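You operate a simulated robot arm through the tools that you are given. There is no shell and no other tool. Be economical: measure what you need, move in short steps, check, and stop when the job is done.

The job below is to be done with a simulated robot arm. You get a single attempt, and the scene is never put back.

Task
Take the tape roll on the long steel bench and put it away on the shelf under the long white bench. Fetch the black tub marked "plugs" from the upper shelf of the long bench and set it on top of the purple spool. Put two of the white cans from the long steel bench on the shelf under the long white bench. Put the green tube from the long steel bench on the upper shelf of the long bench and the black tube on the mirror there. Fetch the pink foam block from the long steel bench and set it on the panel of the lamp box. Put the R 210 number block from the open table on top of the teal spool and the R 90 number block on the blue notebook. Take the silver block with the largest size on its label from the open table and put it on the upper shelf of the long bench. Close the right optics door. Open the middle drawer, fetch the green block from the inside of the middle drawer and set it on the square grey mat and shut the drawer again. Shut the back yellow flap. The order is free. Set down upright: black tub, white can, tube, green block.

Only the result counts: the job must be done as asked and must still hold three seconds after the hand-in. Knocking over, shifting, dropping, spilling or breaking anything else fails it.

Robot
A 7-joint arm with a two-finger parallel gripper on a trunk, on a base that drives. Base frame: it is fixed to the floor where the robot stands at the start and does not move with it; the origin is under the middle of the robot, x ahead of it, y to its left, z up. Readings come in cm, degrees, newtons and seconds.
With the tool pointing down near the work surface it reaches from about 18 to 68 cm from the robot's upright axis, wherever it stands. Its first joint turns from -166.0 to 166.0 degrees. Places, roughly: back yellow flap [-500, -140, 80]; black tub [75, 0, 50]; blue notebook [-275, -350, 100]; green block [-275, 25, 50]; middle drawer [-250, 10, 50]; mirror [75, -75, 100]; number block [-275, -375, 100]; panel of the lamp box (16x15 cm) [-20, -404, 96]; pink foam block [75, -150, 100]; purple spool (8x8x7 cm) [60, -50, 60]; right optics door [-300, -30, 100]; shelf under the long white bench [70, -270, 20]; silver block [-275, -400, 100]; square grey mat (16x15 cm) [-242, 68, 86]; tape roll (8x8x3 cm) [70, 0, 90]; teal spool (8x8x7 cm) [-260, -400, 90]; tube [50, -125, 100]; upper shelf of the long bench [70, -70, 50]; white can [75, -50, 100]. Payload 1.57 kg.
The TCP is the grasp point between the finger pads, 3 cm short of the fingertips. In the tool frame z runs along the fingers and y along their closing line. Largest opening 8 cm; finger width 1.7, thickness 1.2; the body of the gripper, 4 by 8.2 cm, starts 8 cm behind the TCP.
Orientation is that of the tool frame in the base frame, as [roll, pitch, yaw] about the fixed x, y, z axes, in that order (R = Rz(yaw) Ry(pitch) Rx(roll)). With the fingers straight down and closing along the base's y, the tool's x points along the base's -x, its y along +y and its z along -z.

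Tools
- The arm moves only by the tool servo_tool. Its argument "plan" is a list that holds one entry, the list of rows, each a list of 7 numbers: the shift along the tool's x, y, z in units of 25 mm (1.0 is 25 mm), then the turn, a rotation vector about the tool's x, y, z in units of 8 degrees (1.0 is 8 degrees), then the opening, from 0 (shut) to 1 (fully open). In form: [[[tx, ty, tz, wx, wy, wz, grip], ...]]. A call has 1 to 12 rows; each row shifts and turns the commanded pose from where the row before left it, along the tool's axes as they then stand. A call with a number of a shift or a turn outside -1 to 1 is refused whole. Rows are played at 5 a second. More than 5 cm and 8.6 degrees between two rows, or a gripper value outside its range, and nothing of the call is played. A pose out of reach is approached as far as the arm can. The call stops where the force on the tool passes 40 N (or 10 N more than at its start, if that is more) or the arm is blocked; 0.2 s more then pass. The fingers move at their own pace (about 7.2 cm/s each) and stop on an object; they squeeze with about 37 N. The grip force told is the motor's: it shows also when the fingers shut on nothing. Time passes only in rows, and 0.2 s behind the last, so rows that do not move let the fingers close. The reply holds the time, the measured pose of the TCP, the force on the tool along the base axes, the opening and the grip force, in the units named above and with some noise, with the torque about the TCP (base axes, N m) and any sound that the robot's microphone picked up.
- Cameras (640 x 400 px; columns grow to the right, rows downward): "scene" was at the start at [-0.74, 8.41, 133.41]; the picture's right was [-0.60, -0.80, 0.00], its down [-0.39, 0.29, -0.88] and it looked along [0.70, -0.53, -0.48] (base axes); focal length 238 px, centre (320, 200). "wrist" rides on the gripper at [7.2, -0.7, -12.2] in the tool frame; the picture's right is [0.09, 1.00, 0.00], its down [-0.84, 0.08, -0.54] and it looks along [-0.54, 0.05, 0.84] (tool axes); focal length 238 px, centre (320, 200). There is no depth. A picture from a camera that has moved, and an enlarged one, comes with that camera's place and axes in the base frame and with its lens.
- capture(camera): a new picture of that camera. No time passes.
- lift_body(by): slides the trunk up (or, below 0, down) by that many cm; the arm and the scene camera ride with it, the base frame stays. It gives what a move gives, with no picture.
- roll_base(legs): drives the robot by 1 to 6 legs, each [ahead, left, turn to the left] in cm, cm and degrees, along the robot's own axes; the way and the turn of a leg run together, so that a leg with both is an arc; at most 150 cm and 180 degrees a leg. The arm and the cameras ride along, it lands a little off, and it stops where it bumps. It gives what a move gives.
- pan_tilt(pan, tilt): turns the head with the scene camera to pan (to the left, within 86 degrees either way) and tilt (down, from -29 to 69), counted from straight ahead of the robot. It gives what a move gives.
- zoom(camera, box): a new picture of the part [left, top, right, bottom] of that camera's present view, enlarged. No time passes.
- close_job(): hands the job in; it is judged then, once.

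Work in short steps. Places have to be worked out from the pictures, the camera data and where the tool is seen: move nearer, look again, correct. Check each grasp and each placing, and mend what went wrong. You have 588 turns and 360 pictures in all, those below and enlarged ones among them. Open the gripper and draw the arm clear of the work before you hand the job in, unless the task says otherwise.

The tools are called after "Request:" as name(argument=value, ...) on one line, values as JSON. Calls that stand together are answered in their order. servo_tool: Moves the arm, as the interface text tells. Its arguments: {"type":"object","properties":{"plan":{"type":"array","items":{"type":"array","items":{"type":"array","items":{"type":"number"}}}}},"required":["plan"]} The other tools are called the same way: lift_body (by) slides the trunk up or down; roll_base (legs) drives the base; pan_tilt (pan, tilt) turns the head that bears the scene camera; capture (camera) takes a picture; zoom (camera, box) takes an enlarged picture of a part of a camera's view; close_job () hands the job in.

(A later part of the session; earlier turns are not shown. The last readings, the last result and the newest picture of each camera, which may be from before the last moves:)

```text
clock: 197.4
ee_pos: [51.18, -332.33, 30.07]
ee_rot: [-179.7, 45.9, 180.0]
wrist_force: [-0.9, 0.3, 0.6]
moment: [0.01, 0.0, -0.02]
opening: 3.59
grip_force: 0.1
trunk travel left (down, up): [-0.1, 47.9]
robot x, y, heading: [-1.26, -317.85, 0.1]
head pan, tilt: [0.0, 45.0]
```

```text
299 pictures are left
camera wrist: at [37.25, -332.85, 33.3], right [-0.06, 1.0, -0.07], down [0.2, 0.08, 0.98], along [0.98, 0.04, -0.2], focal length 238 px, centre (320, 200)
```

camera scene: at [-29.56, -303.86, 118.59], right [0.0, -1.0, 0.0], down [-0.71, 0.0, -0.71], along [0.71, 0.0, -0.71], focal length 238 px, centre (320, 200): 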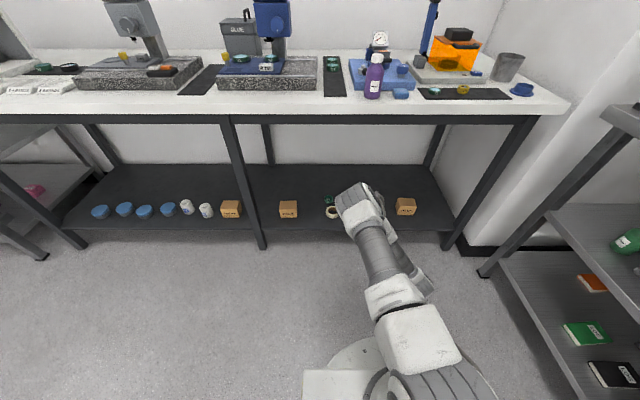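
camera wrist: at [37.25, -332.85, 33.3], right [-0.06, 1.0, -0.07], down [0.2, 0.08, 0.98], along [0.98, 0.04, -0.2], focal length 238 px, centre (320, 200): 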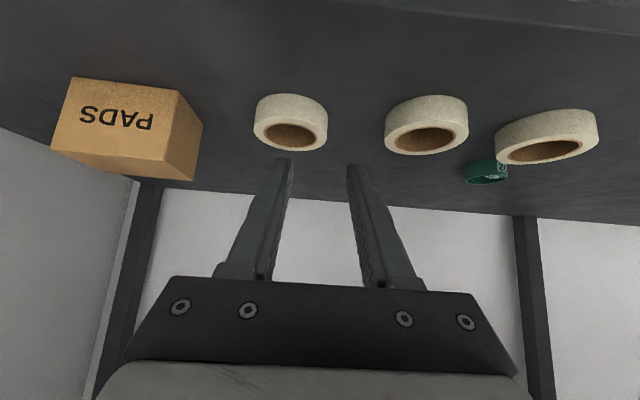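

Tape placed. Next I back off, raise the arm and look toward the south side (lamp box, open table).

Request:
servo_tool(plan=[[[0.69, 0, -0.72, 0, 0, 0, 0.45], [0.69, 0, -0.72, 0, 0, 0, 0.45]]])

Request:
roll_base(legs=[[-40, 0, 0]])

Request:
lift_body(by=12.4)

Request:
servo_tool(plan=[[[-0.72, 0, -0.69, 0, 0, 0, 1], [-0.72, 0, -0.69, 0, 0, 0, 1], [-0.72, 0, -0.69, 0, 0, 0, 1], [-0.72, 0, -0.69, 0, 0, 0, 1], [-0.72, 0, -0.69, 0, 0, 0, 1], [-0.72, 0, -0.69, 0, 0, 0, 1], [-0.72, 0, -0.69, 0, 0, 0, 1], [-0.72, 0, -0.69, 0, 0, 0, 1], [-0.72, 0, -0.69, 0, 0, 0, 1], [-0.72, 0, -0.69, 0, 0, 0, 1], [-0.72, 0, -0.69, 0, 0, 0, 1], [-0.72, 0, -0.69, 0, 0, 0, 1]]])

Request:
servo_tool(plan=[[[-0.72, 0, -0.69, 0, 0, 0, 1], [-0.72, 0, -0.69, 0, 0, 0, 1], [-0.72, 0, -0.69, 0, 0, 0, 1], [-0.72, 0, -0.69, 0, 0, 0, 1], [-0.72, 0, -0.69, 0, 0, 0, 1], [-0.72, 0, -0.69, 0, 0, 0, 1], [-0.72, 0, -0.69, 0, 0, 0, 1], [-0.72, 0, -0.69, 0, 0, 0, 1], [-0.72, 0, -0.69, 0, 0, 0, 1], [-0.72, 0, -0.69, 0, 0, 0, 1], [-0.72, 0, -0.69, 0, 0, 0, 1], [-0.72, 0, -0.69, 0, 0, 0, 1]]])

Request:
roll_base(legs=[[-20, 0, 0], [0, 0, -135]])

Request:
pan_tilt(pan=20, tilt=35)

Request:
capture(camera="scene")

Request:
pan_tilt(pan=70, tilt=35)

Request:
capture(camera="scene")

```text
clock: 198.1
ee_pos: [46.23, -332.42, 29.98]
ee_rot: [-179.5, 45.8, -179.9]
wrist_force: [-0.1, 0.4, -0.1]
moment: [-0.02, -0.02, 0.01]
opening: 3.6
grip_force: 0.0
trunk travel left (down, up): [-0.1, 47.9]
robot x, y, heading: [-1.27, -317.61, 0.1]
head pan, tilt: [0.0, 45.0]
```

```text
clock: 201.3
ee_pos: [5.32, -332.69, 29.95]
ee_rot: [-179.6, 45.7, 179.8]
wrist_force: [0.1, -0.2, -0.4]
moment: [-0.03, -0.03, 0.02]
opening: 3.58
grip_force: 0.0
trunk travel left (down, up): [-0.1, 47.9]
robot x, y, heading: [-42.07, -318.29, -0.1]
head pan, tilt: [0.0, 45.0]
```

```text
clock: 202.8
ee_pos: [5.21, -332.67, 42.35]
ee_rot: [-179.7, 45.7, 179.8]
wrist_force: [1.0, 0.5, -0.3]
moment: [0.0, 0.01, 0.03]
opening: 3.62
grip_force: 0.1
trunk travel left (down, up): [-12.5, 35.5]
robot x, y, heading: [-41.98, -317.52, 0.1]
head pan, tilt: [0.0, 45.0]
```

```text
clock: 205.4
ee_pos: [5.75, -332.41, 72.37]
ee_rot: [-179.5, 45.7, 179.6]
wrist_force: [0.5, 0.1, -0.3]
moment: [-0.01, 0.01, 0.0]
opening: 7.98
grip_force: 0.0
trunk travel left (down, up): [-12.5, 35.5]
robot x, y, heading: [-42.39, -317.56, -0.0]
head pan, tilt: [0.0, 45.0]
```

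```text
clock: 208.0
ee_pos: [5.94, -332.15, 102.39]
ee_rot: [-179.6, 45.8, 179.8]
wrist_force: [0.3, 0.1, 1.1]
moment: [0.01, 0.0, 0.0]
opening: 8.01
grip_force: 0.0
trunk travel left (down, up): [-12.5, 35.5]
robot x, y, heading: [-42.58, -317.89, 0.1]
head pan, tilt: [0.0, 45.0]
```

```text
clock: 217.4
ee_pos: [-105.65, -342.37, 102.23]
ee_rot: [-179.6, 45.8, 45.9]
wrist_force: [0.9, 0.6, 0.6]
moment: [-0.02, -0.03, -0.01]
opening: 8.03
grip_force: 0.1
trunk travel left (down, up): [-12.5, 35.5]
robot x, y, heading: [-61.41, -317.77, -133.9]
head pan, tilt: [0.0, 45.0]
```

```text
clock: 218.2
ee_pos: [-105.68, -342.35, 102.33]
ee_rot: [-179.7, 45.7, 46.0]
wrist_force: [-0.3, 0.2, 0.5]
moment: [0.0, -0.01, -0.02]
opening: 7.98
grip_force: 0.1
trunk travel left (down, up): [-12.5, 35.5]
robot x, y, heading: [-61.47, -317.82, -133.8]
head pan, tilt: [20.0, 35.0]
```

```text
298 pictures are left
camera scene: at [-49.84, -329.86, 132.46], right [-0.91, 0.4, 0.0], down [0.23, 0.53, -0.82], along [-0.33, -0.75, -0.57], focal length 238 px, centre (320, 200)
```

scene: 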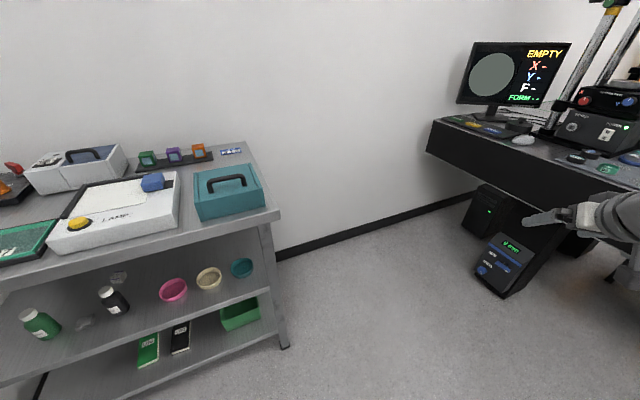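

```text
clock: 219.4
ee_pos: [-105.69, -342.28, 102.22]
ee_rot: [-179.6, 45.7, 46.0]
wrist_force: [1.1, 0.1, 0.0]
moment: [-0.03, -0.02, 0.01]
opening: 8.0
grip_force: 0.0
trunk travel left (down, up): [-12.5, 35.5]
robot x, y, heading: [-61.84, -317.6, -134.0]
head pan, tilt: [70.0, 35.0]
```

```text
297 pictures are left
camera scene: at [-42.4, -329.71, 132.47], right [-0.9, -0.44, 0.0], down [-0.25, 0.51, -0.82], along [0.36, -0.74, -0.57], focal length 238 px, centre (320, 200)
```

scene: 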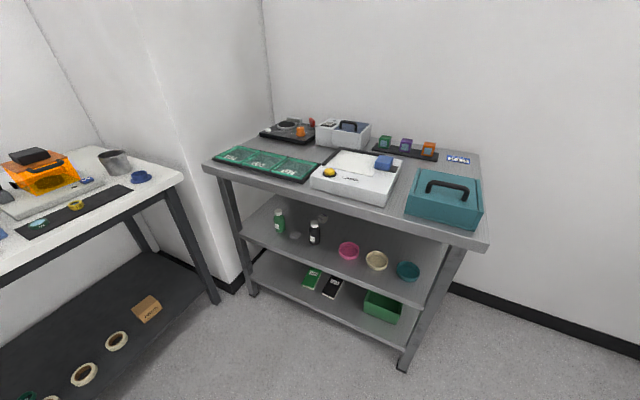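

I see the lamp box cart. Now I face west to see the dark table ("open table").

Request:
roll_base(legs=[[0, 0, -46]])

Request:
pan_tilt(pan=0, tilt=25)

Request:
capture(camera="scene")

Request:
capture(camera="wrist")

```text
clock: 222.6
ee_pos: [-110.03, -303.04, 102.25]
ee_rot: [-179.5, 45.6, -0.5]
wrist_force: [0.1, -0.9, 0.8]
moment: [0.01, -0.01, -0.02]
opening: 7.99
grip_force: 0.0
trunk travel left (down, up): [-12.5, 35.5]
robot x, y, heading: [-62.14, -317.89, 179.9]
head pan, tilt: [70.0, 35.0]
```

```text
clock: 224.0
ee_pos: [-110.05, -303.09, 102.25]
ee_rot: [-179.5, 45.8, -0.6]
wrist_force: [0.2, -0.6, -0.4]
moment: [0.0, -0.02, -0.04]
opening: 7.99
grip_force: 0.1
trunk travel left (down, up): [-12.5, 35.5]
robot x, y, heading: [-61.96, -318.03, 179.8]
head pan, tilt: [0.0, 25.0]
```

```text
296 pictures are left
camera scene: at [-63.2, -331.89, 134.04], right [0.0, 1.0, 0.0], down [0.42, 0.0, -0.91], along [-0.91, 0.0, -0.42], focal length 238 px, centre (320, 200)
```

scene: 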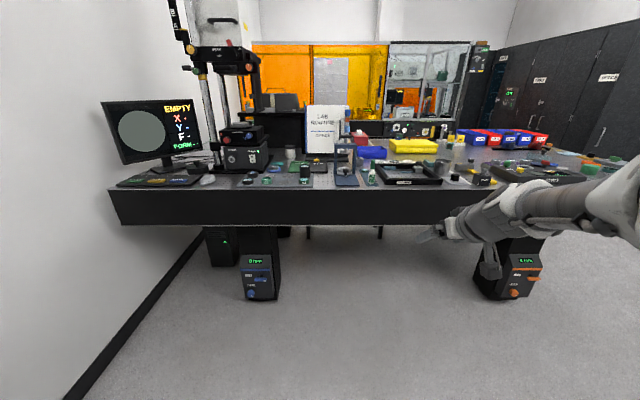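

```text
295 pictures are left
camera wrist: at [-96.37, -302.45, 105.59], right [0.05, -1.0, -0.07], down [-0.2, -0.08, 0.98], along [-0.98, -0.04, -0.2], focal length 238 px, centre (320, 200)
```

wrist: 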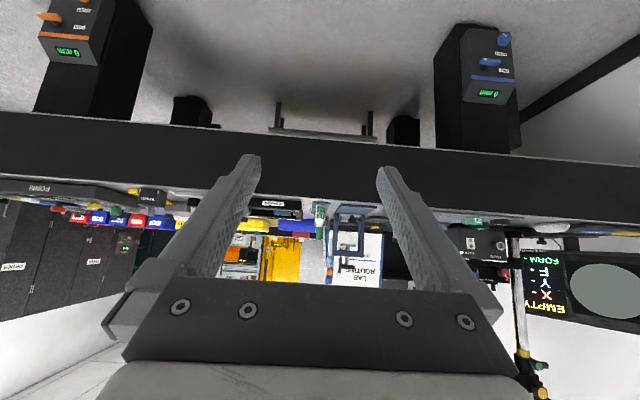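

I raise the trunk to see over this table before driving around it.

Request:
lift_body(by=35)

Request:
zoom(camera="scene", box=[100, 60, 420, 260])

Request:
pan_tilt(pan=-35, tilt=25)

Request:
capture(camera="scene")

```text
clock: 227.5
ee_pos: [-110.06, -303.03, 137.33]
ee_rot: [-179.6, 45.6, -0.5]
wrist_force: [-0.6, 0.0, 0.4]
moment: [-0.01, 0.02, 0.01]
opening: 7.98
grip_force: 0.1
trunk travel left (down, up): [-47.5, 0.5]
robot x, y, heading: [-62.18, -317.62, 179.9]
head pan, tilt: [0.0, 25.0]
```

```text
2.00 times, centred on (260, 160) of scene
camera zoom: at [-63.2, -331.89, 169.04], right [0.0, 1.0, 0.0], down [0.42, 0.0, -0.91], along [-0.91, 0.0, -0.42], focal length 477 px, centre (440, 280)
```

zoom: 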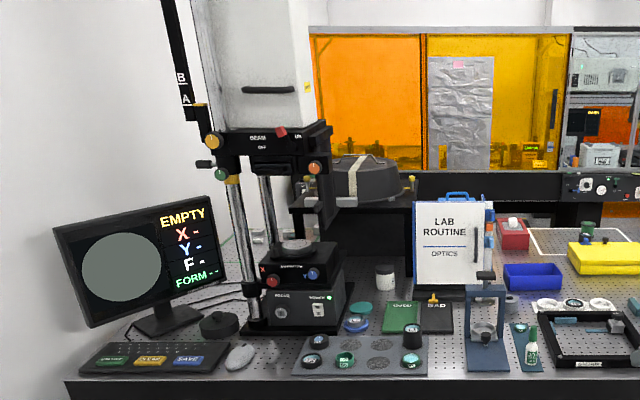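

```text
clock: 228.5
ee_pos: [-109.94, -302.98, 137.22]
ee_rot: [-179.5, 45.7, -0.4]
wrist_force: [-0.1, 0.1, 0.1]
moment: [-0.02, 0.0, 0.0]
opening: 8.03
grip_force: 0.2
trunk travel left (down, up): [-47.5, 0.5]
robot x, y, heading: [-61.69, -318.02, 179.9]
head pan, tilt: [-35.0, 25.0]
```

```text
293 pictures are left
camera scene: at [-61.51, -326.62, 169.04], right [0.58, 0.82, 0.0], down [0.35, -0.24, -0.91], along [-0.74, 0.52, -0.42], focal length 238 px, centre (320, 200)
```

scene: 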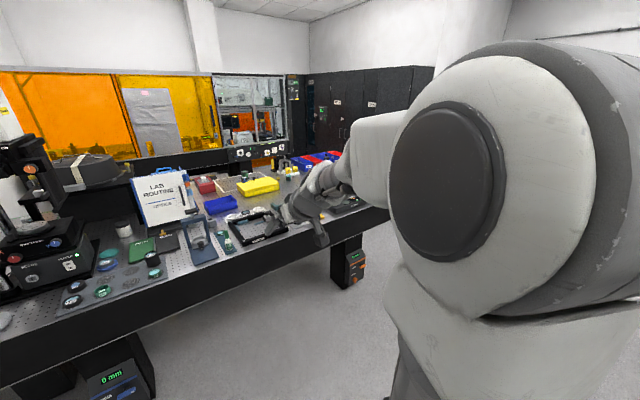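

Another work area lies beyond. I lower the trunk and drive north along the aisle to look around the table's end.

Request:
lift_body(by=-35)

Request:
roll_base(legs=[[0, -140, 0]])

Request:
pan_tilt(pan=0, tilt=25)

Request:
capture(camera="scene")

Request:
pan_tilt(pan=45, tilt=25)

Request:
capture(camera="scene")

```text
clock: 231.9
ee_pos: [-109.89, -302.97, 102.43]
ee_rot: [-179.7, 45.6, -0.5]
wrist_force: [-0.3, -0.6, 0.0]
moment: [-0.01, -0.02, 0.03]
opening: 8.01
grip_force: 0.0
trunk travel left (down, up): [-12.5, 35.5]
robot x, y, heading: [-62.25, -317.61, 179.7]
head pan, tilt: [-35.0, 25.0]
```

```text
clock: 242.4
ee_pos: [-110.94, -165.22, 102.38]
ee_rot: [-179.6, 45.8, 0.5]
wrist_force: [0.0, 0.2, 0.6]
moment: [0.0, -0.02, 0.01]
opening: 8.01
grip_force: 0.0
trunk travel left (down, up): [-12.5, 35.5]
robot x, y, heading: [-63.28, -179.39, -179.0]
head pan, tilt: [-35.0, 25.0]
```

```text
clock: 243.4
ee_pos: [-110.88, -165.33, 102.25]
ee_rot: [-179.6, 45.7, 0.5]
wrist_force: [-0.2, 0.3, 0.1]
moment: [-0.01, 0.0, 0.0]
opening: 8.0
grip_force: 0.1
trunk travel left (down, up): [-12.5, 35.5]
robot x, y, heading: [-62.26, -179.15, -179.0]
head pan, tilt: [0.0, 25.0]
```

```text
292 pictures are left
camera scene: at [-63.61, -193.39, 134.04], right [-0.01, 1.0, 0.0], down [0.42, 0.01, -0.91], along [-0.91, -0.01, -0.42], focal length 238 px, centre (320, 200)
```

scene: 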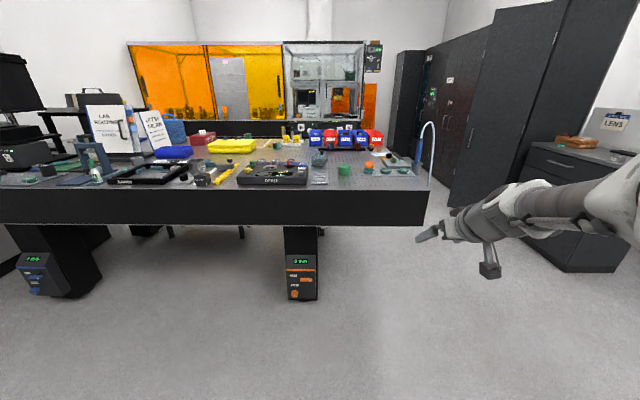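

```text
clock: 244.6
ee_pos: [-110.86, -165.44, 102.38]
ee_rot: [-179.6, 45.8, 0.4]
wrist_force: [-0.6, 0.5, 0.4]
moment: [0.0, -0.02, 0.0]
opening: 8.02
grip_force: 0.1
trunk travel left (down, up): [-12.5, 35.5]
robot x, y, heading: [-62.89, -179.02, -179.1]
head pan, tilt: [45.0, 25.0]
```

```text
291 pictures are left
camera scene: at [-60.82, -199.87, 134.04], right [-0.72, 0.7, 0.0], down [0.29, 0.3, -0.91], along [-0.63, -0.65, -0.42], focal length 238 px, centre (320, 200)
```

scene: 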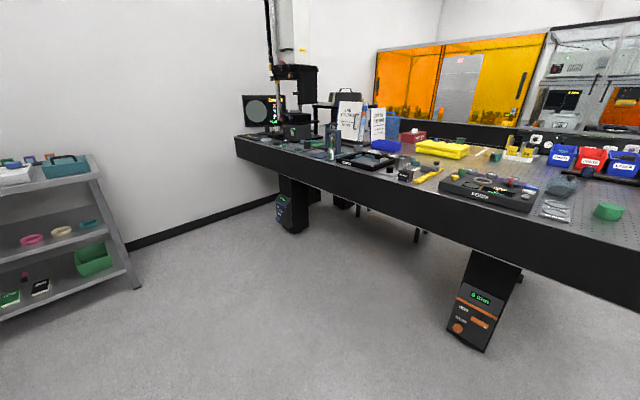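

The passage north of the table (y between about -143 and -40) looks open. I drive through along y≈-95 and look south-west.

Request:
roll_base(legs=[[0, -82, -1], [150, 0, 0]])

Request:
pan_tilt(pan=0, tilt=25)

Request:
capture(camera="scene")

Request:
pan_tilt(pan=60, tilt=30)

Request:
capture(camera="scene")

```text
clock: 260.5
ee_pos: [-261.78, -88.55, 102.24]
ee_rot: [-179.7, 45.9, 1.8]
wrist_force: [-0.6, 0.2, 0.3]
moment: [0.0, 0.0, 0.01]
opening: 8.02
grip_force: 0.1
trunk travel left (down, up): [-12.5, 35.5]
robot x, y, heading: [-213.36, -101.35, -178.0]
head pan, tilt: [45.0, 25.0]
```

```text
clock: 261.6
ee_pos: [-261.76, -88.68, 102.2]
ee_rot: [-179.6, 45.9, 1.9]
wrist_force: [-0.5, 1.0, 0.7]
moment: [-0.01, 0.0, 0.0]
opening: 8.01
grip_force: 0.0
trunk travel left (down, up): [-12.5, 35.5]
robot x, y, heading: [-213.14, -101.15, -177.7]
head pan, tilt: [0.0, 25.0]
```

```text
290 pictures are left
camera scene: at [-213.92, -115.6, 134.04], right [-0.04, 1.0, 0.0], down [0.42, 0.02, -0.91], along [-0.91, -0.03, -0.42], focal length 238 px, centre (320, 200)
```

scene: 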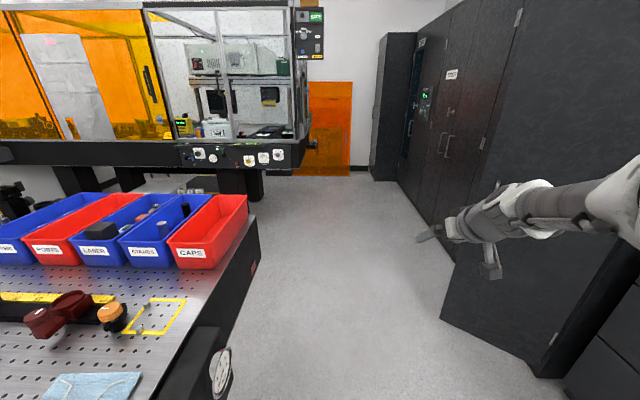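

```text
clock: 262.9
ee_pos: [-261.86, -88.61, 102.33]
ee_rot: [-179.5, 45.8, 1.9]
wrist_force: [-0.2, 0.1, 0.5]
moment: [0.01, 0.02, -0.01]
opening: 7.99
grip_force: 0.0
trunk travel left (down, up): [-12.5, 35.5]
robot x, y, heading: [-213.14, -101.31, -177.9]
head pan, tilt: [60.0, 30.0]
```

```text
289 pictures are left
camera scene: at [-208.95, -123.24, 133.25], right [-0.88, 0.47, 0.0], down [0.23, 0.44, -0.87], along [-0.41, -0.77, -0.5], focal length 238 px, centre (320, 200)
```

scene: 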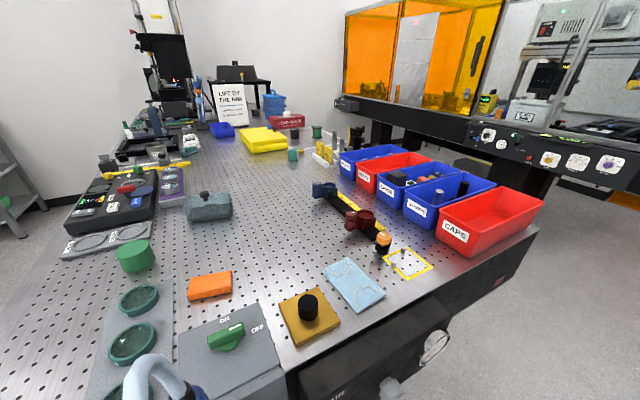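

The target area is reached best from the west aisle, facing east. I turn around here via north, then back into the west aisle with the trunk raised.

Request:
lift_body(by=25)

Request:
roll_base(legs=[[0, 0, -180], [0, 0, -2], [-128, 0, 0]])

Request:
pan_tilt(pan=-70, tilt=25)

Request:
capture(camera="scene")

Request:
pan_tilt(pan=0, tilt=35)

Request:
capture(camera="scene")

```text
clock: 265.5
ee_pos: [-261.65, -88.67, 127.32]
ee_rot: [-179.6, 45.8, 1.9]
wrist_force: [0.5, -1.6, 0.2]
moment: [0.01, 0.01, -0.02]
opening: 8.01
grip_force: 0.0
trunk travel left (down, up): [-37.5, 10.5]
robot x, y, heading: [-213.2, -101.59, -178.0]
head pan, tilt: [60.0, 30.0]
```

```text
clock: 284.4
ee_pos: [-292.02, -115.27, 127.29]
ee_rot: [-179.6, 45.7, 179.4]
wrist_force: [0.7, 0.1, -0.1]
moment: [-0.01, 0.02, 0.03]
opening: 7.96
grip_force: 0.0
trunk travel left (down, up): [-37.5, 10.5]
robot x, y, heading: [-339.94, -100.6, -0.6]
head pan, tilt: [60.0, 30.0]
```

```text
clock: 286.6
ee_pos: [-292.12, -115.26, 127.21]
ee_rot: [-179.5, 45.6, 179.2]
wrist_force: [0.3, 1.0, 0.9]
moment: [-0.01, 0.01, 0.0]
opening: 8.0
grip_force: 0.1
trunk travel left (down, up): [-37.5, 10.5]
robot x, y, heading: [-340.44, -100.28, -0.4]
head pan, tilt: [-70.0, 25.0]
```

```text
288 pictures are left
camera scene: at [-344.77, -95.12, 159.04], right [-0.94, -0.33, 0.0], down [-0.14, 0.4, -0.91], along [0.3, -0.85, -0.42], focal length 238 px, centre (320, 200)
```

scene: 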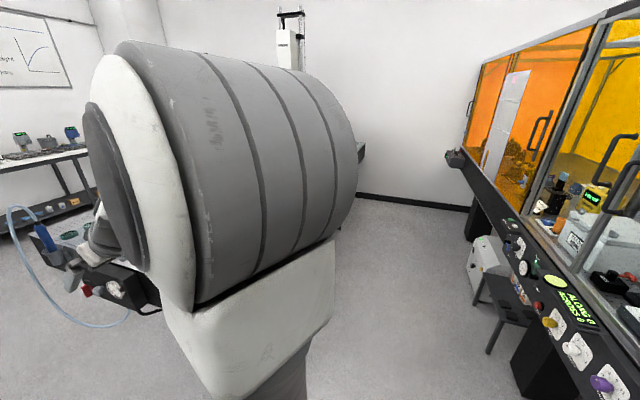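

```text
clock: 288.0
ee_pos: [-291.94, -115.37, 127.29]
ee_rot: [-179.6, 45.6, 179.3]
wrist_force: [0.5, 0.0, 0.1]
moment: [0.01, -0.02, -0.01]
opening: 8.03
grip_force: 0.0
trunk travel left (down, up): [-37.5, 10.5]
robot x, y, heading: [-339.65, -100.3, -0.5]
head pan, tilt: [0.0, 35.0]
```

```text
287 pictures are left
camera scene: at [-339.05, -86.52, 157.47], right [-0.01, -1.0, 0.0], down [-0.57, 0.01, -0.82], along [0.82, -0.01, -0.57], focal length 238 px, centre (320, 200)
```

scene: 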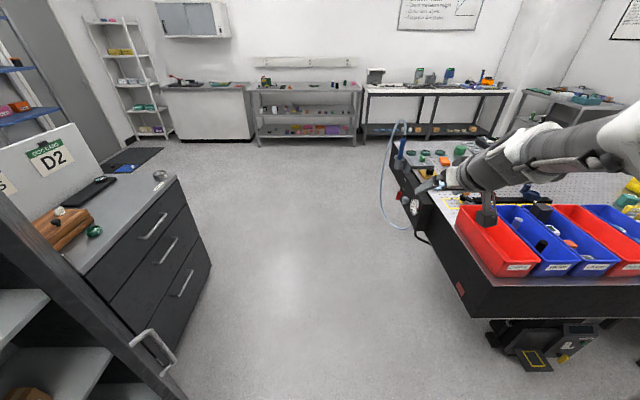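

Aisle is clear between the table (x≈-293) and enclosure (x≈-400). I go south along it.

Request:
roll_base(legs=[[-4, 0, 0.5], [0, -150, 0]])

Request:
capture(camera="scene")

Request:
pan_tilt(pan=-50, tilt=25)

Request:
capture(camera="scene")

```text
clock: 299.8
ee_pos: [-296.83, -264.74, 127.28]
ee_rot: [-179.6, 45.7, 179.2]
wrist_force: [0.7, 0.5, 0.1]
moment: [0.06, -0.02, 0.0]
opening: 8.01
grip_force: 0.0
trunk travel left (down, up): [-37.5, 10.5]
robot x, y, heading: [-344.82, -249.89, -0.4]
head pan, tilt: [0.0, 35.0]
```

```text
286 pictures are left
camera scene: at [-343.78, -235.9, 157.47], right [-0.01, -1.0, 0.0], down [-0.57, 0.01, -0.82], along [0.82, -0.01, -0.57], focal length 238 px, centre (320, 200)
```

scene: 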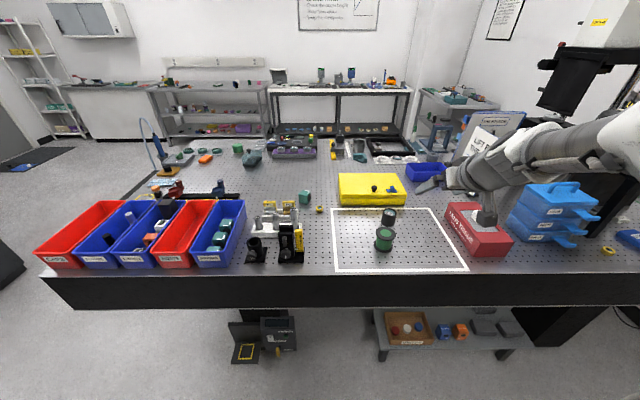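

```text
clock: 301.0
ee_pos: [-296.79, -264.76, 127.21]
ee_rot: [-179.6, 45.7, 179.2]
wrist_force: [-0.3, 0.8, -0.2]
moment: [-0.04, -0.01, -0.08]
opening: 7.99
grip_force: 0.1
trunk travel left (down, up): [-37.5, 10.5]
robot x, y, heading: [-345.03, -249.7, -0.4]
head pan, tilt: [-50.0, 25.0]
```

```text
285 pictures are left
camera scene: at [-346.72, -242.93, 159.04], right [-0.77, -0.64, 0.0], down [-0.27, 0.33, -0.91], along [0.58, -0.7, -0.42], focal length 238 px, centre (320, 200)
```

scene: 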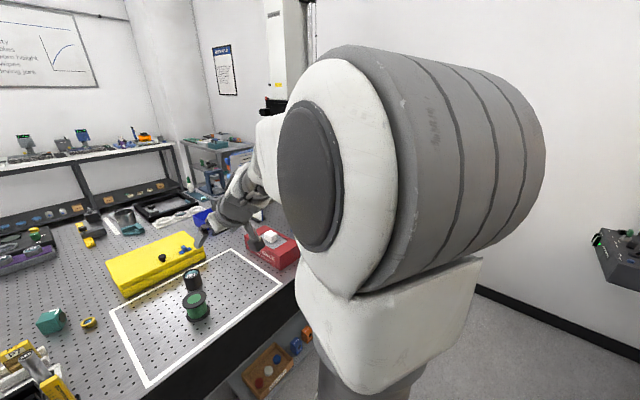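

More to the south: drive another 100 cm and look.

Request:
roll_base(legs=[[0, -105, 0.4]])

Request:
pan_tilt(pan=0, tilt=40)

Request:
capture(camera="scene")

Request:
capture(camera="wrist")

```text
clock: 309.1
ee_pos: [-299.07, -369.38, 127.31]
ee_rot: [-179.7, 45.7, 178.2]
wrist_force: [0.6, 1.2, 0.6]
moment: [0.0, 0.01, 0.0]
opening: 7.99
grip_force: 0.0
trunk travel left (down, up): [-37.5, 10.5]
robot x, y, heading: [-346.59, -353.72, -1.4]
head pan, tilt: [-50.0, 25.0]
```

```text
clock: 310.3
ee_pos: [-298.95, -369.41, 127.33]
ee_rot: [-179.6, 45.7, 178.2]
wrist_force: [-0.5, -0.3, 0.1]
moment: [-0.01, 0.01, -0.01]
opening: 8.0
grip_force: 0.0
trunk travel left (down, up): [-37.5, 10.5]
robot x, y, heading: [-346.8, -353.48, -1.6]
head pan, tilt: [0.0, 40.0]
```

```text
284 pictures are left
camera scene: at [-345.75, -339.71, 156.71], right [-0.03, -1.0, 0.0], down [-0.64, 0.02, -0.77], along [0.77, -0.02, -0.64], focal length 238 px, centre (320, 200)
```

scene: 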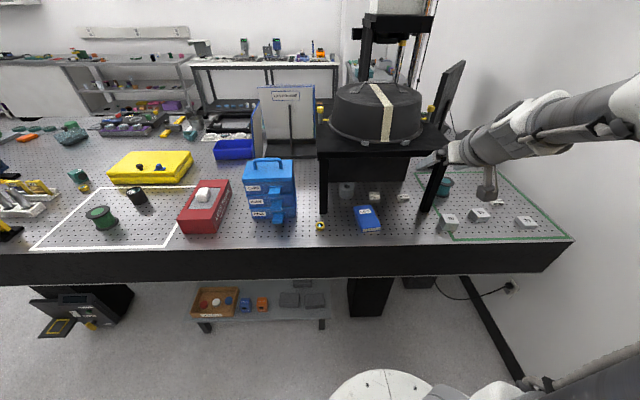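

```text
283 pictures are left
camera wrist: at [-312.85, -369.45, 130.59], right [-0.03, 1.0, -0.07], down [0.2, 0.08, 0.98], along [0.98, 0.01, -0.2], focal length 238 px, centre (320, 200)
```

wrist: 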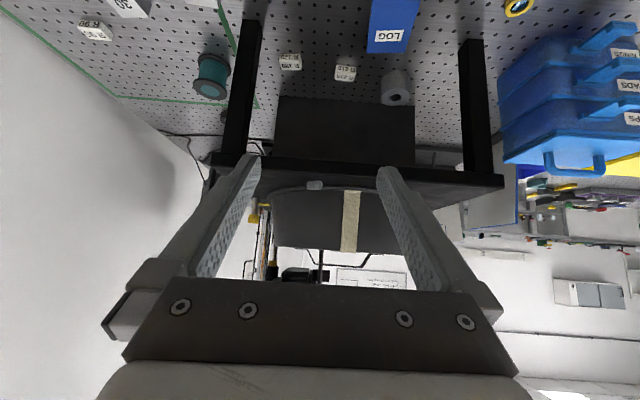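

Found the notebook and number blocks. Zoom on them.

Request:
zoom(camera="scene", box=[310, 150, 470, 250])

Request:
zoom(camera="scene", box=[420, 150, 580, 250])

Request:
zoom(camera="wrist", box=[20, 0, 420, 120])

```text
4.00 times, centred on (390, 200) of scene
camera zoom: at [-345.75, -339.71, 156.71], right [-0.03, -1.0, 0.0], down [-0.64, 0.02, -0.77], along [0.77, -0.02, -0.64], focal length 954 px, centre (40, 200)
```

zoom: 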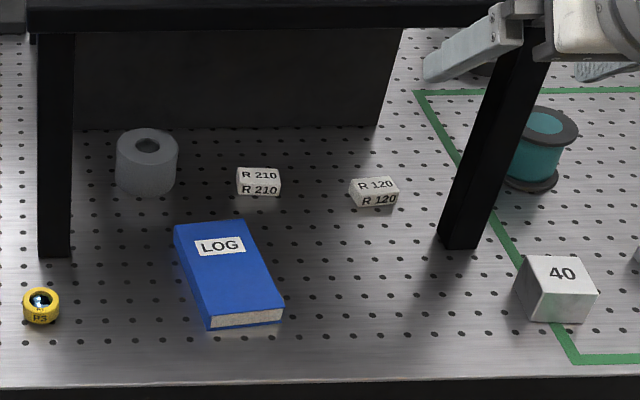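

```text
4.00 times, centred on (500, 200) of scene
camera zoom: at [-345.75, -339.71, 156.71], right [-0.03, -1.0, 0.0], down [-0.64, 0.02, -0.77], along [0.77, -0.02, -0.64], focal length 954 px, centre (-400, 200)
```

zoom: 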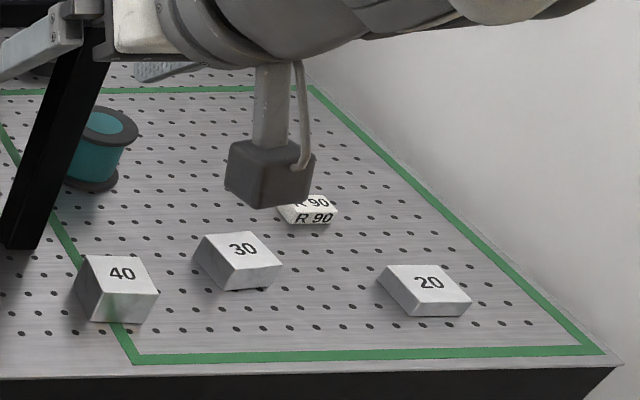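

```text
1.60 times, centred on (220, 60) of wrist
camera zoom: at [-312.85, -369.45, 130.59], right [-0.03, 1.0, -0.07], down [0.2, 0.08, 0.98], along [0.98, 0.01, -0.2], focal length 381 px, centre (480, 424)
```

zoom: 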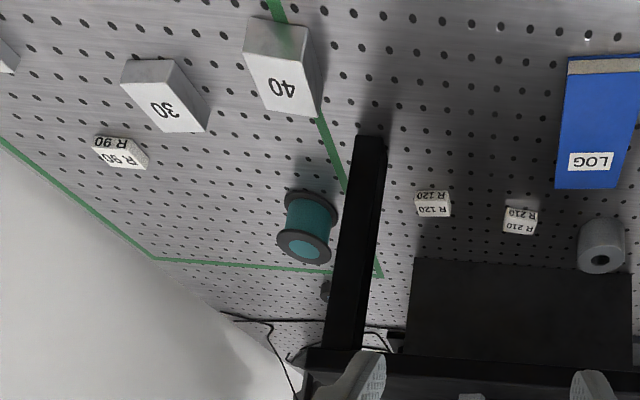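

R210 ≈(-266.5,-365.5), spool ≈(-263.6,-396.4), R90 ≈(-271.5,-417), 40-block ≈(-284,-390), notebook ≈(-280,-360). I lower the trunk and drive in for R210 (under the riser, clearance up to z≈116).

Request:
lift_body(by=-25)

Request:
roll_base(legs=[[14, 3, 1.5]])

Request:
capture(camera="wrist")

Request:
capture(camera="scene")

```text
clock: 312.8
ee_pos: [-298.98, -369.38, 102.33]
ee_rot: [-179.7, 45.6, 178.2]
wrist_force: [0.6, -0.7, 0.1]
moment: [-0.02, -0.02, 0.0]
opening: 8.01
grip_force: 0.0
trunk travel left (down, up): [-12.5, 35.5]
robot x, y, heading: [-346.66, -353.59, -1.7]
head pan, tilt: [0.0, 40.0]
```

```text
clock: 314.4
ee_pos: [-284.29, -365.29, 102.14]
ee_rot: [-179.6, 45.8, 179.9]
wrist_force: [0.0, -0.5, -0.3]
moment: [-0.01, 0.02, 0.01]
opening: 8.0
grip_force: 0.0
trunk travel left (down, up): [-12.5, 35.5]
robot x, y, heading: [-332.36, -350.64, 0.0]
head pan, tilt: [0.0, 40.0]
```

```text
279 pictures are left
camera wrist: at [-298.24, -365.7, 105.59], right [-0.06, 1.0, -0.07], down [0.2, 0.08, 0.98], along [0.98, 0.04, -0.2], focal length 238 px, centre (320, 200)
```

wrist: 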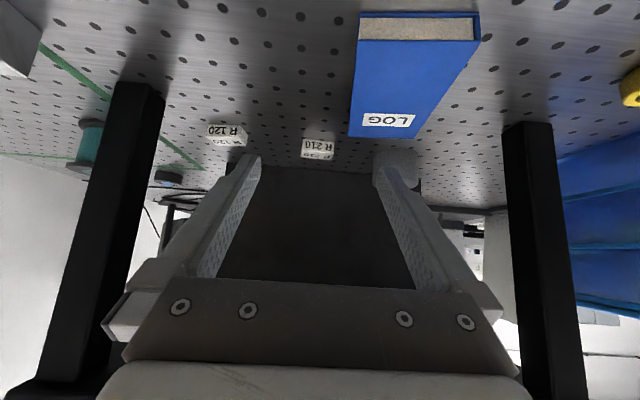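

```text
278 pictures are left
camera scene: at [-331.97, -336.88, 131.71], right [0.0, -1.0, 0.0], down [-0.64, 0.0, -0.77], along [0.77, 0.0, -0.64], focal length 238 px, centre (320, 200)
```

scene: 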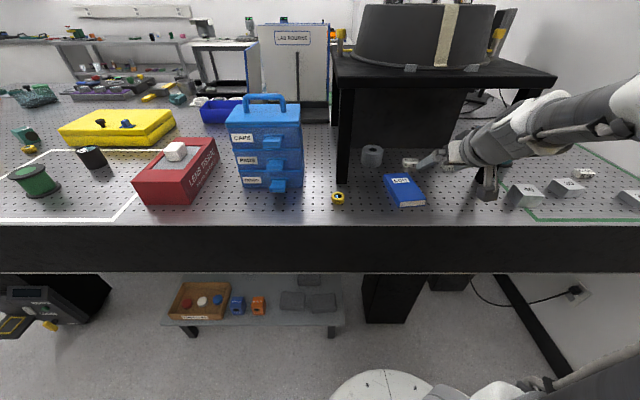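

R210 lies straight ahead at ≈(-265.8,-365.3). Move to an 8 cm standoff with 7 cm opening.

Request:
servo_tool(plan=[[[-0.455, 0, 0.855, 0, 0, 0, 0.9], [-0.455, 0, 0.855, 0, 0, 0, 0.9], [-0.455, 0, 0.855, 0, 0, 0, 0.9], [-0.455, 0, 0.855, 0, 0, 0, 0.9], [-0.455, 0, 0.855, 0, 0, 0, 0.9]]])

Request:
capture(camera="wrist")

Request:
zoom(camera="scene", box=[320, 90, 540, 227])

```text
clock: 315.6
ee_pos: [-272.68, -365.36, 98.92]
ee_rot: [-179.5, 45.7, 179.8]
wrist_force: [-0.9, 0.0, 0.2]
moment: [0.01, -0.01, 0.03]
opening: 7.19
grip_force: 0.0
trunk travel left (down, up): [-12.5, 35.5]
robot x, y, heading: [-332.33, -350.87, -0.3]
head pan, tilt: [0.0, 40.0]
```

```text
277 pictures are left
camera wrist: at [-286.57, -365.81, 102.11], right [-0.06, 1.0, -0.07], down [0.2, 0.08, 0.98], along [0.98, 0.04, -0.2], focal length 238 px, centre (320, 200)
```

wrist: 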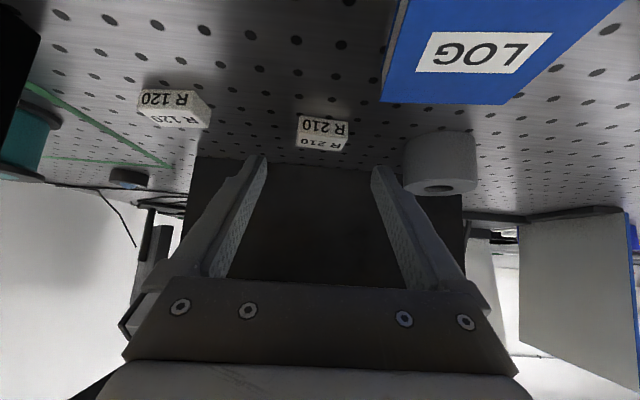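

```text
2.91 times, centred on (430, 158) of scene
camera zoom: at [-331.98, -336.88, 131.71], right [0.0, -1.0, 0.0], down [-0.64, 0.0, -0.77], along [0.77, 0.0, -0.64], focal length 694 px, centre (0, 321)
```

zoom: 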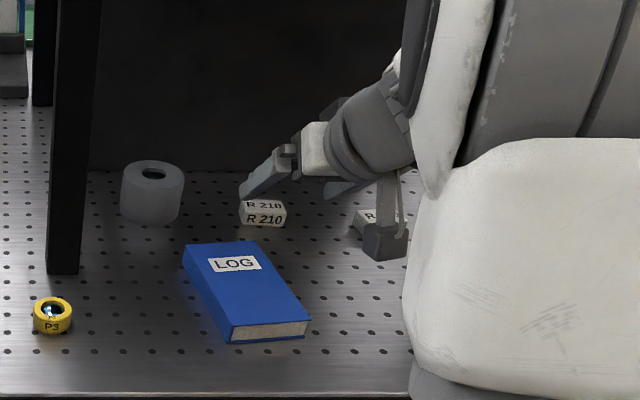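

Aligned. Advance 8 cm to straddle R210.

Request:
servo_tool(plan=[[[0, 0, 0.8, 0, 0, 0, 0.9], [0, 0, 0.8, 0, 0, 0, 0.9], [0, 0, 0.8, 0, 0, 0, 0.9], [0, 0, 0.8, 0, 0, 0, 0.9], [0, 0, 0, 0, 0, 0, 0.9]]])

Request:
capture(camera="wrist")

Request:
zoom(camera="scene", box=[320, 90, 540, 227])

```text
clock: 316.8
ee_pos: [-267.1, -365.65, 93.75]
ee_rot: [-179.5, 46.1, 179.8]
wrist_force: [-11.1, -0.2, 17.7]
moment: [0.68, -0.02, 0.35]
opening: 7.16
grip_force: 0.1
trunk travel left (down, up): [-12.5, 35.5]
robot x, y, heading: [-332.76, -350.56, -0.2]
head pan, tilt: [0.0, 40.0]
```

```text
275 pictures are left
camera wrist: at [-281.04, -366.03, 96.93], right [-0.05, 1.0, -0.07], down [0.19, 0.08, 0.98], along [0.98, 0.04, -0.19], focal length 238 px, centre (320, 200)
```

wrist: 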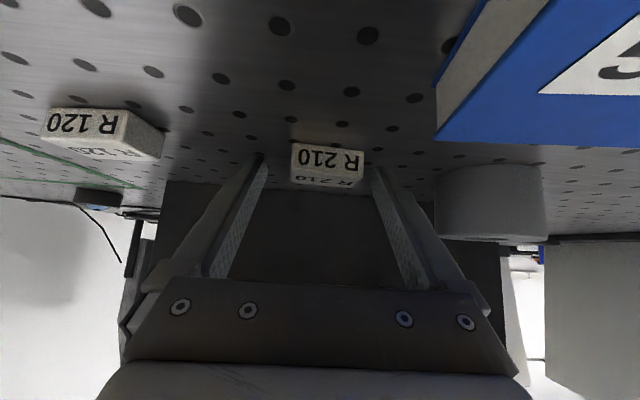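

```text
2.91 times, centred on (430, 158) of scene
camera zoom: at [-332.18, -336.86, 131.74], right [0.0, -1.0, 0.0], down [-0.64, 0.0, -0.77], along [0.77, 0.0, -0.64], focal length 694 px, centre (0, 321)
```

zoom: 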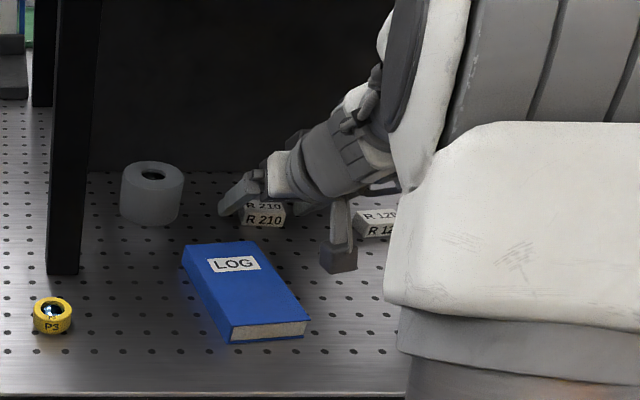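

Left fingertip just touched the table (surface ≈ z 91 here). Raise 0.4, move 1.2 cm forward, then close.

Request:
servo_tool(plan=[[[-0.13, 0.03, -0.13, 0, 0, 0, 0.9], [-0.335, 0, 0.344, 0, 0, 0, 0.9], [0, 0, 0, 0, 0, 0, 0], [0, 0, 0, 0, 0, 0, 0], [0, 0, 0, 0, 0, 0, 0], [0, 0, 0, 0, 0, 0, 0]]])

Request:
capture(camera="wrist")

```text
clock: 318.2
ee_pos: [-265.87, -365.4, 93.64]
ee_rot: [-179.6, 45.8, 179.8]
wrist_force: [0.2, 0.9, 1.6]
moment: [0.11, -0.06, 0.0]
opening: 4.25
grip_force: 37.2
trunk travel left (down, up): [-12.5, 35.5]
robot x, y, heading: [-331.92, -350.87, 0.1]
head pan, tilt: [0.0, 40.0]
```

```text
273 pictures are left
camera wrist: at [-279.66, -365.84, 97.03], right [-0.06, 1.0, -0.07], down [0.2, 0.08, 0.98], along [0.98, 0.04, -0.2], focal length 238 px, centre (320, 200)
```

wrist: 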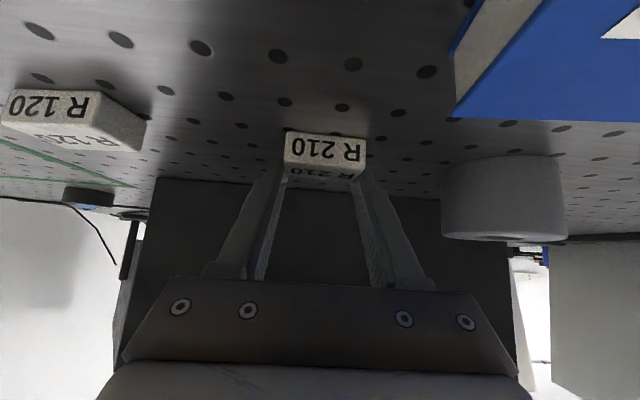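

R210 gripped. Lift 2 cm, pull out from under the riser, then raise.

Request:
servo_tool(plan=[[[-0.29, 0, -0.28, 0, 0, 0, 0], [-0.29, 0, -0.28, 0, 0, 0, 0], [0.697, 0, -0.717, 0, 0, 0, 0], [0.697, 0, -0.717, 0, 0, 0, 0], [0.697, 0, -0.717, 0, 0, 0, 0], [0.697, 0, -0.717, 0, 0, 0, 0], [0.697, 0, -0.717, 0, 0, 0, 0], [0.697, 0, -0.717, 0, 0, 0, 0], [0.697, 0, -0.717, 0, 0, 0, 0], [0.697, 0, -0.717, 0, 0, 0, 0]]])

Request:
capture(camera="wrist")

Request:
capture(camera="scene")

```text
clock: 320.4
ee_pos: [-285.77, -365.09, 95.85]
ee_rot: [-179.5, 45.8, 179.8]
wrist_force: [0.3, -0.1, 6.8]
moment: [0.19, -0.11, 0.02]
opening: 4.24
grip_force: 37.2
trunk travel left (down, up): [-12.5, 35.5]
robot x, y, heading: [-332.44, -351.23, 0.1]
head pan, tilt: [0.0, 40.0]
```

```text
272 pictures are left
camera wrist: at [-299.67, -365.54, 99.1], right [-0.06, 1.0, -0.07], down [0.2, 0.08, 0.98], along [0.98, 0.04, -0.2], focal length 238 px, centre (320, 200)
```

wrist: 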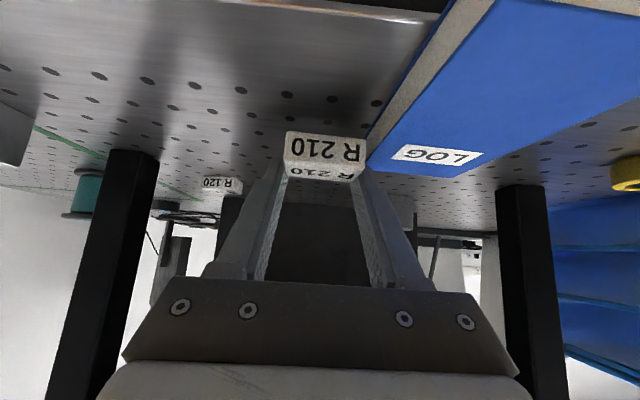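

```text
271 pictures are left
camera scene: at [-331.99, -336.88, 131.72], right [0.0, -1.0, 0.0], down [-0.64, 0.0, -0.77], along [0.77, 0.0, -0.64], focal length 238 px, centre (320, 200)
```

scene: 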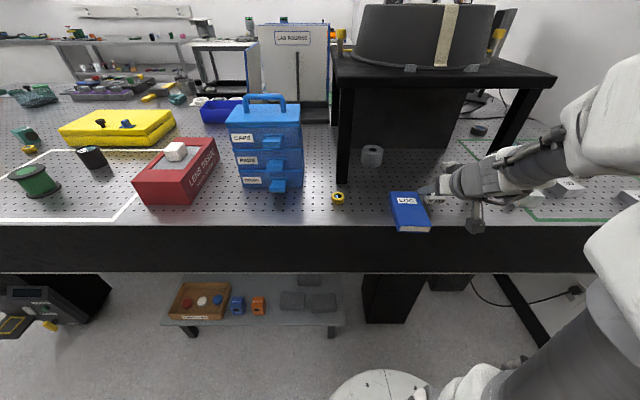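

The hand dragged the blue notebook toward the edge. I lift straight up at once and inspect.

Request:
servo_tool(plan=[[[-0.717, 0, -0.697, 0, 0, 0, 0], [-0.717, 0, -0.697, 0, 0, 0, 0], [-0.717, 0, -0.697, 0, 0, 0, 0]]])

Request:
zoom(camera="scene", box=[320, 110, 500, 250])

Request:
capture(camera="wrist")

```text
clock: 321.2
ee_pos: [-285.79, -365.07, 103.26]
ee_rot: [-179.6, 45.7, 179.9]
wrist_force: [0.5, -0.1, 0.0]
moment: [-0.02, 0.01, 0.0]
opening: 4.23
grip_force: 37.1
trunk travel left (down, up): [-12.5, 35.5]
robot x, y, heading: [-332.18, -350.7, -0.1]
head pan, tilt: [0.0, 40.0]
```

```text
2.86 times, centred on (410, 180) of scene
camera zoom: at [-331.95, -336.89, 131.71], right [0.0, -1.0, 0.0], down [-0.64, 0.0, -0.77], along [0.77, 0.0, -0.64], focal length 682 px, centre (63, 257)
```

zoom: 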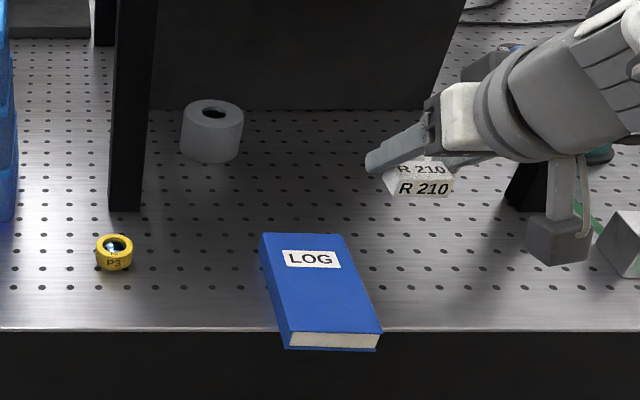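

```text
269 pictures are left
camera wrist: at [-299.61, -365.5, 106.56], right [-0.06, 1.0, -0.07], down [0.2, 0.08, 0.98], along [0.98, 0.04, -0.2], focal length 238 px, centre (320, 200)
```

wrist: 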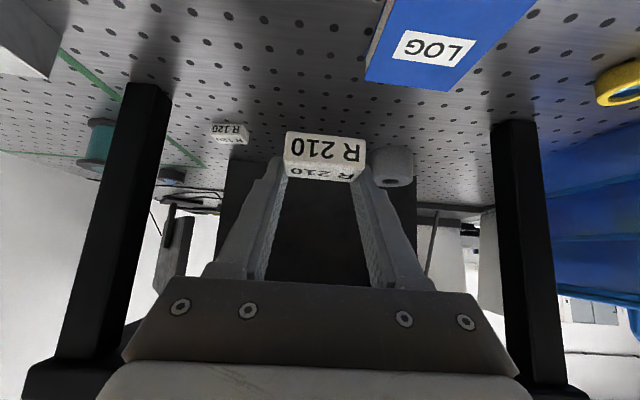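

Notebook slid ~9 cm and now overhangs slightly; I'll push it back once the hand is free. First I put R210 on the teal spool: rise and shift right with the base.

Request:
servo_tool(plan=[[[-0.717, 0, -0.697, 0, 0, 0, 0], [-0.717, 0, -0.697, 0, 0, 0, 0]]])

Request:
roll_base(legs=[[0, -31, 0]])

Request:
capture(camera="wrist")

Request:
capture(camera="scene")

```text
clock: 321.8
ee_pos: [-285.69, -365.11, 108.05]
ee_rot: [-179.6, 45.7, 179.8]
wrist_force: [0.4, -0.4, -0.6]
moment: [0.02, -0.03, 0.02]
opening: 4.25
grip_force: 36.9
trunk travel left (down, up): [-12.5, 35.5]
robot x, y, heading: [-332.39, -350.53, -0.2]
head pan, tilt: [0.0, 40.0]
```

```text
clock: 324.7
ee_pos: [-285.65, -395.07, 108.27]
ee_rot: [-179.6, 45.8, -179.9]
wrist_force: [-2.0, -0.4, 0.3]
moment: [0.0, -0.03, 0.0]
opening: 4.25
grip_force: 36.6
trunk travel left (down, up): [-12.5, 35.5]
robot x, y, heading: [-332.46, -380.93, 0.4]
head pan, tilt: [0.0, 40.0]
```

```text
268 pictures are left
camera wrist: at [-299.5, -395.66, 111.49], right [-0.06, 1.0, -0.07], down [0.2, 0.08, 0.98], along [0.98, 0.04, -0.2], focal length 238 px, centre (320, 200)
```

wrist: 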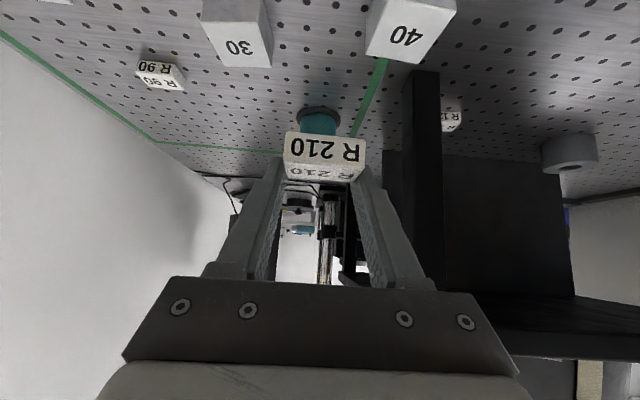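

```text
267 pictures are left
camera scene: at [-331.93, -367.07, 131.71], right [0.0, -1.0, 0.0], down [-0.64, 0.0, -0.77], along [0.77, 0.0, -0.64], focal length 238 px, centre (320, 200)
```

scene: 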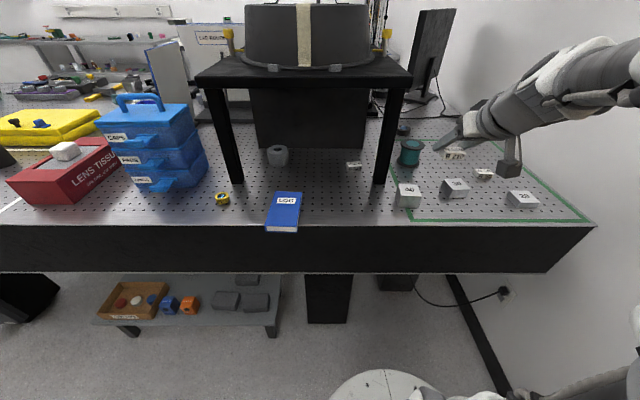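

Spool top centre ≈(-263.6,-395.6). Move forward over it at z 108, with 0.8 cm more to the right to stay clear of the riser.

Request:
servo_tool(plan=[[[-0.697, -0.16, 0.717, 0, 0, 0, 0], [-0.697, -0.16, 0.717, 0, 0, 0, 0], [-0.697, 0, 0.717, 0, 0, 0, 0], [-0.697, 0, 0.717, 0, 0, 0, 0], [-0.697, 0, 0.717, 0, 0, 0, 0], [-0.697, 0, 0.717, 0, 0, 0, 0], [-0.697, 0, 0.717, 0, 0, 0, 0], [-0.697, 0, 0.717, 0, 0, 0, 0], [-0.697, 0, 0.717, 0, 0, 0, 0]]])

Request:
capture(camera="wrist")

Request:
zoom(camera="scene", box=[360, 90, 520, 190])

```text
clock: 326.7
ee_pos: [-262.89, -396.21, 108.01]
ee_rot: [-179.6, 45.8, 179.9]
wrist_force: [0.6, 0.2, -0.4]
moment: [0.01, -0.02, 0.04]
opening: 4.23
grip_force: 37.2
trunk travel left (down, up): [-12.5, 35.5]
robot x, y, heading: [-332.53, -381.07, 0.4]
head pan, tilt: [0.0, 40.0]
```

```text
266 pictures are left
camera wrist: at [-276.83, -396.55, 111.37], right [-0.06, 1.0, -0.07], down [0.2, 0.08, 0.98], along [0.98, 0.04, -0.2], focal length 238 px, centre (320, 200)
```

wrist: 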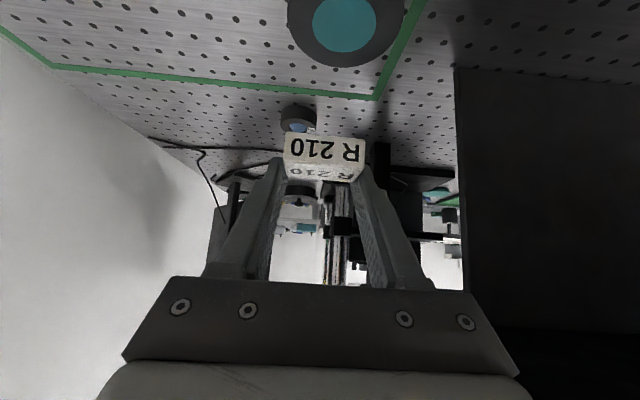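

```text
4.00 times, centred on (440, 140) of scene
camera zoom: at [-331.95, -367.08, 131.71], right [0.0, -1.0, 0.0], down [-0.64, 0.0, -0.77], along [0.77, 0.0, -0.64], focal length 954 px, centre (-160, 440)
```

zoom: 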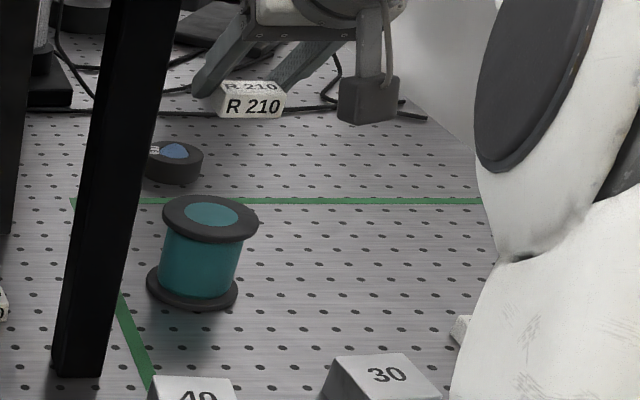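

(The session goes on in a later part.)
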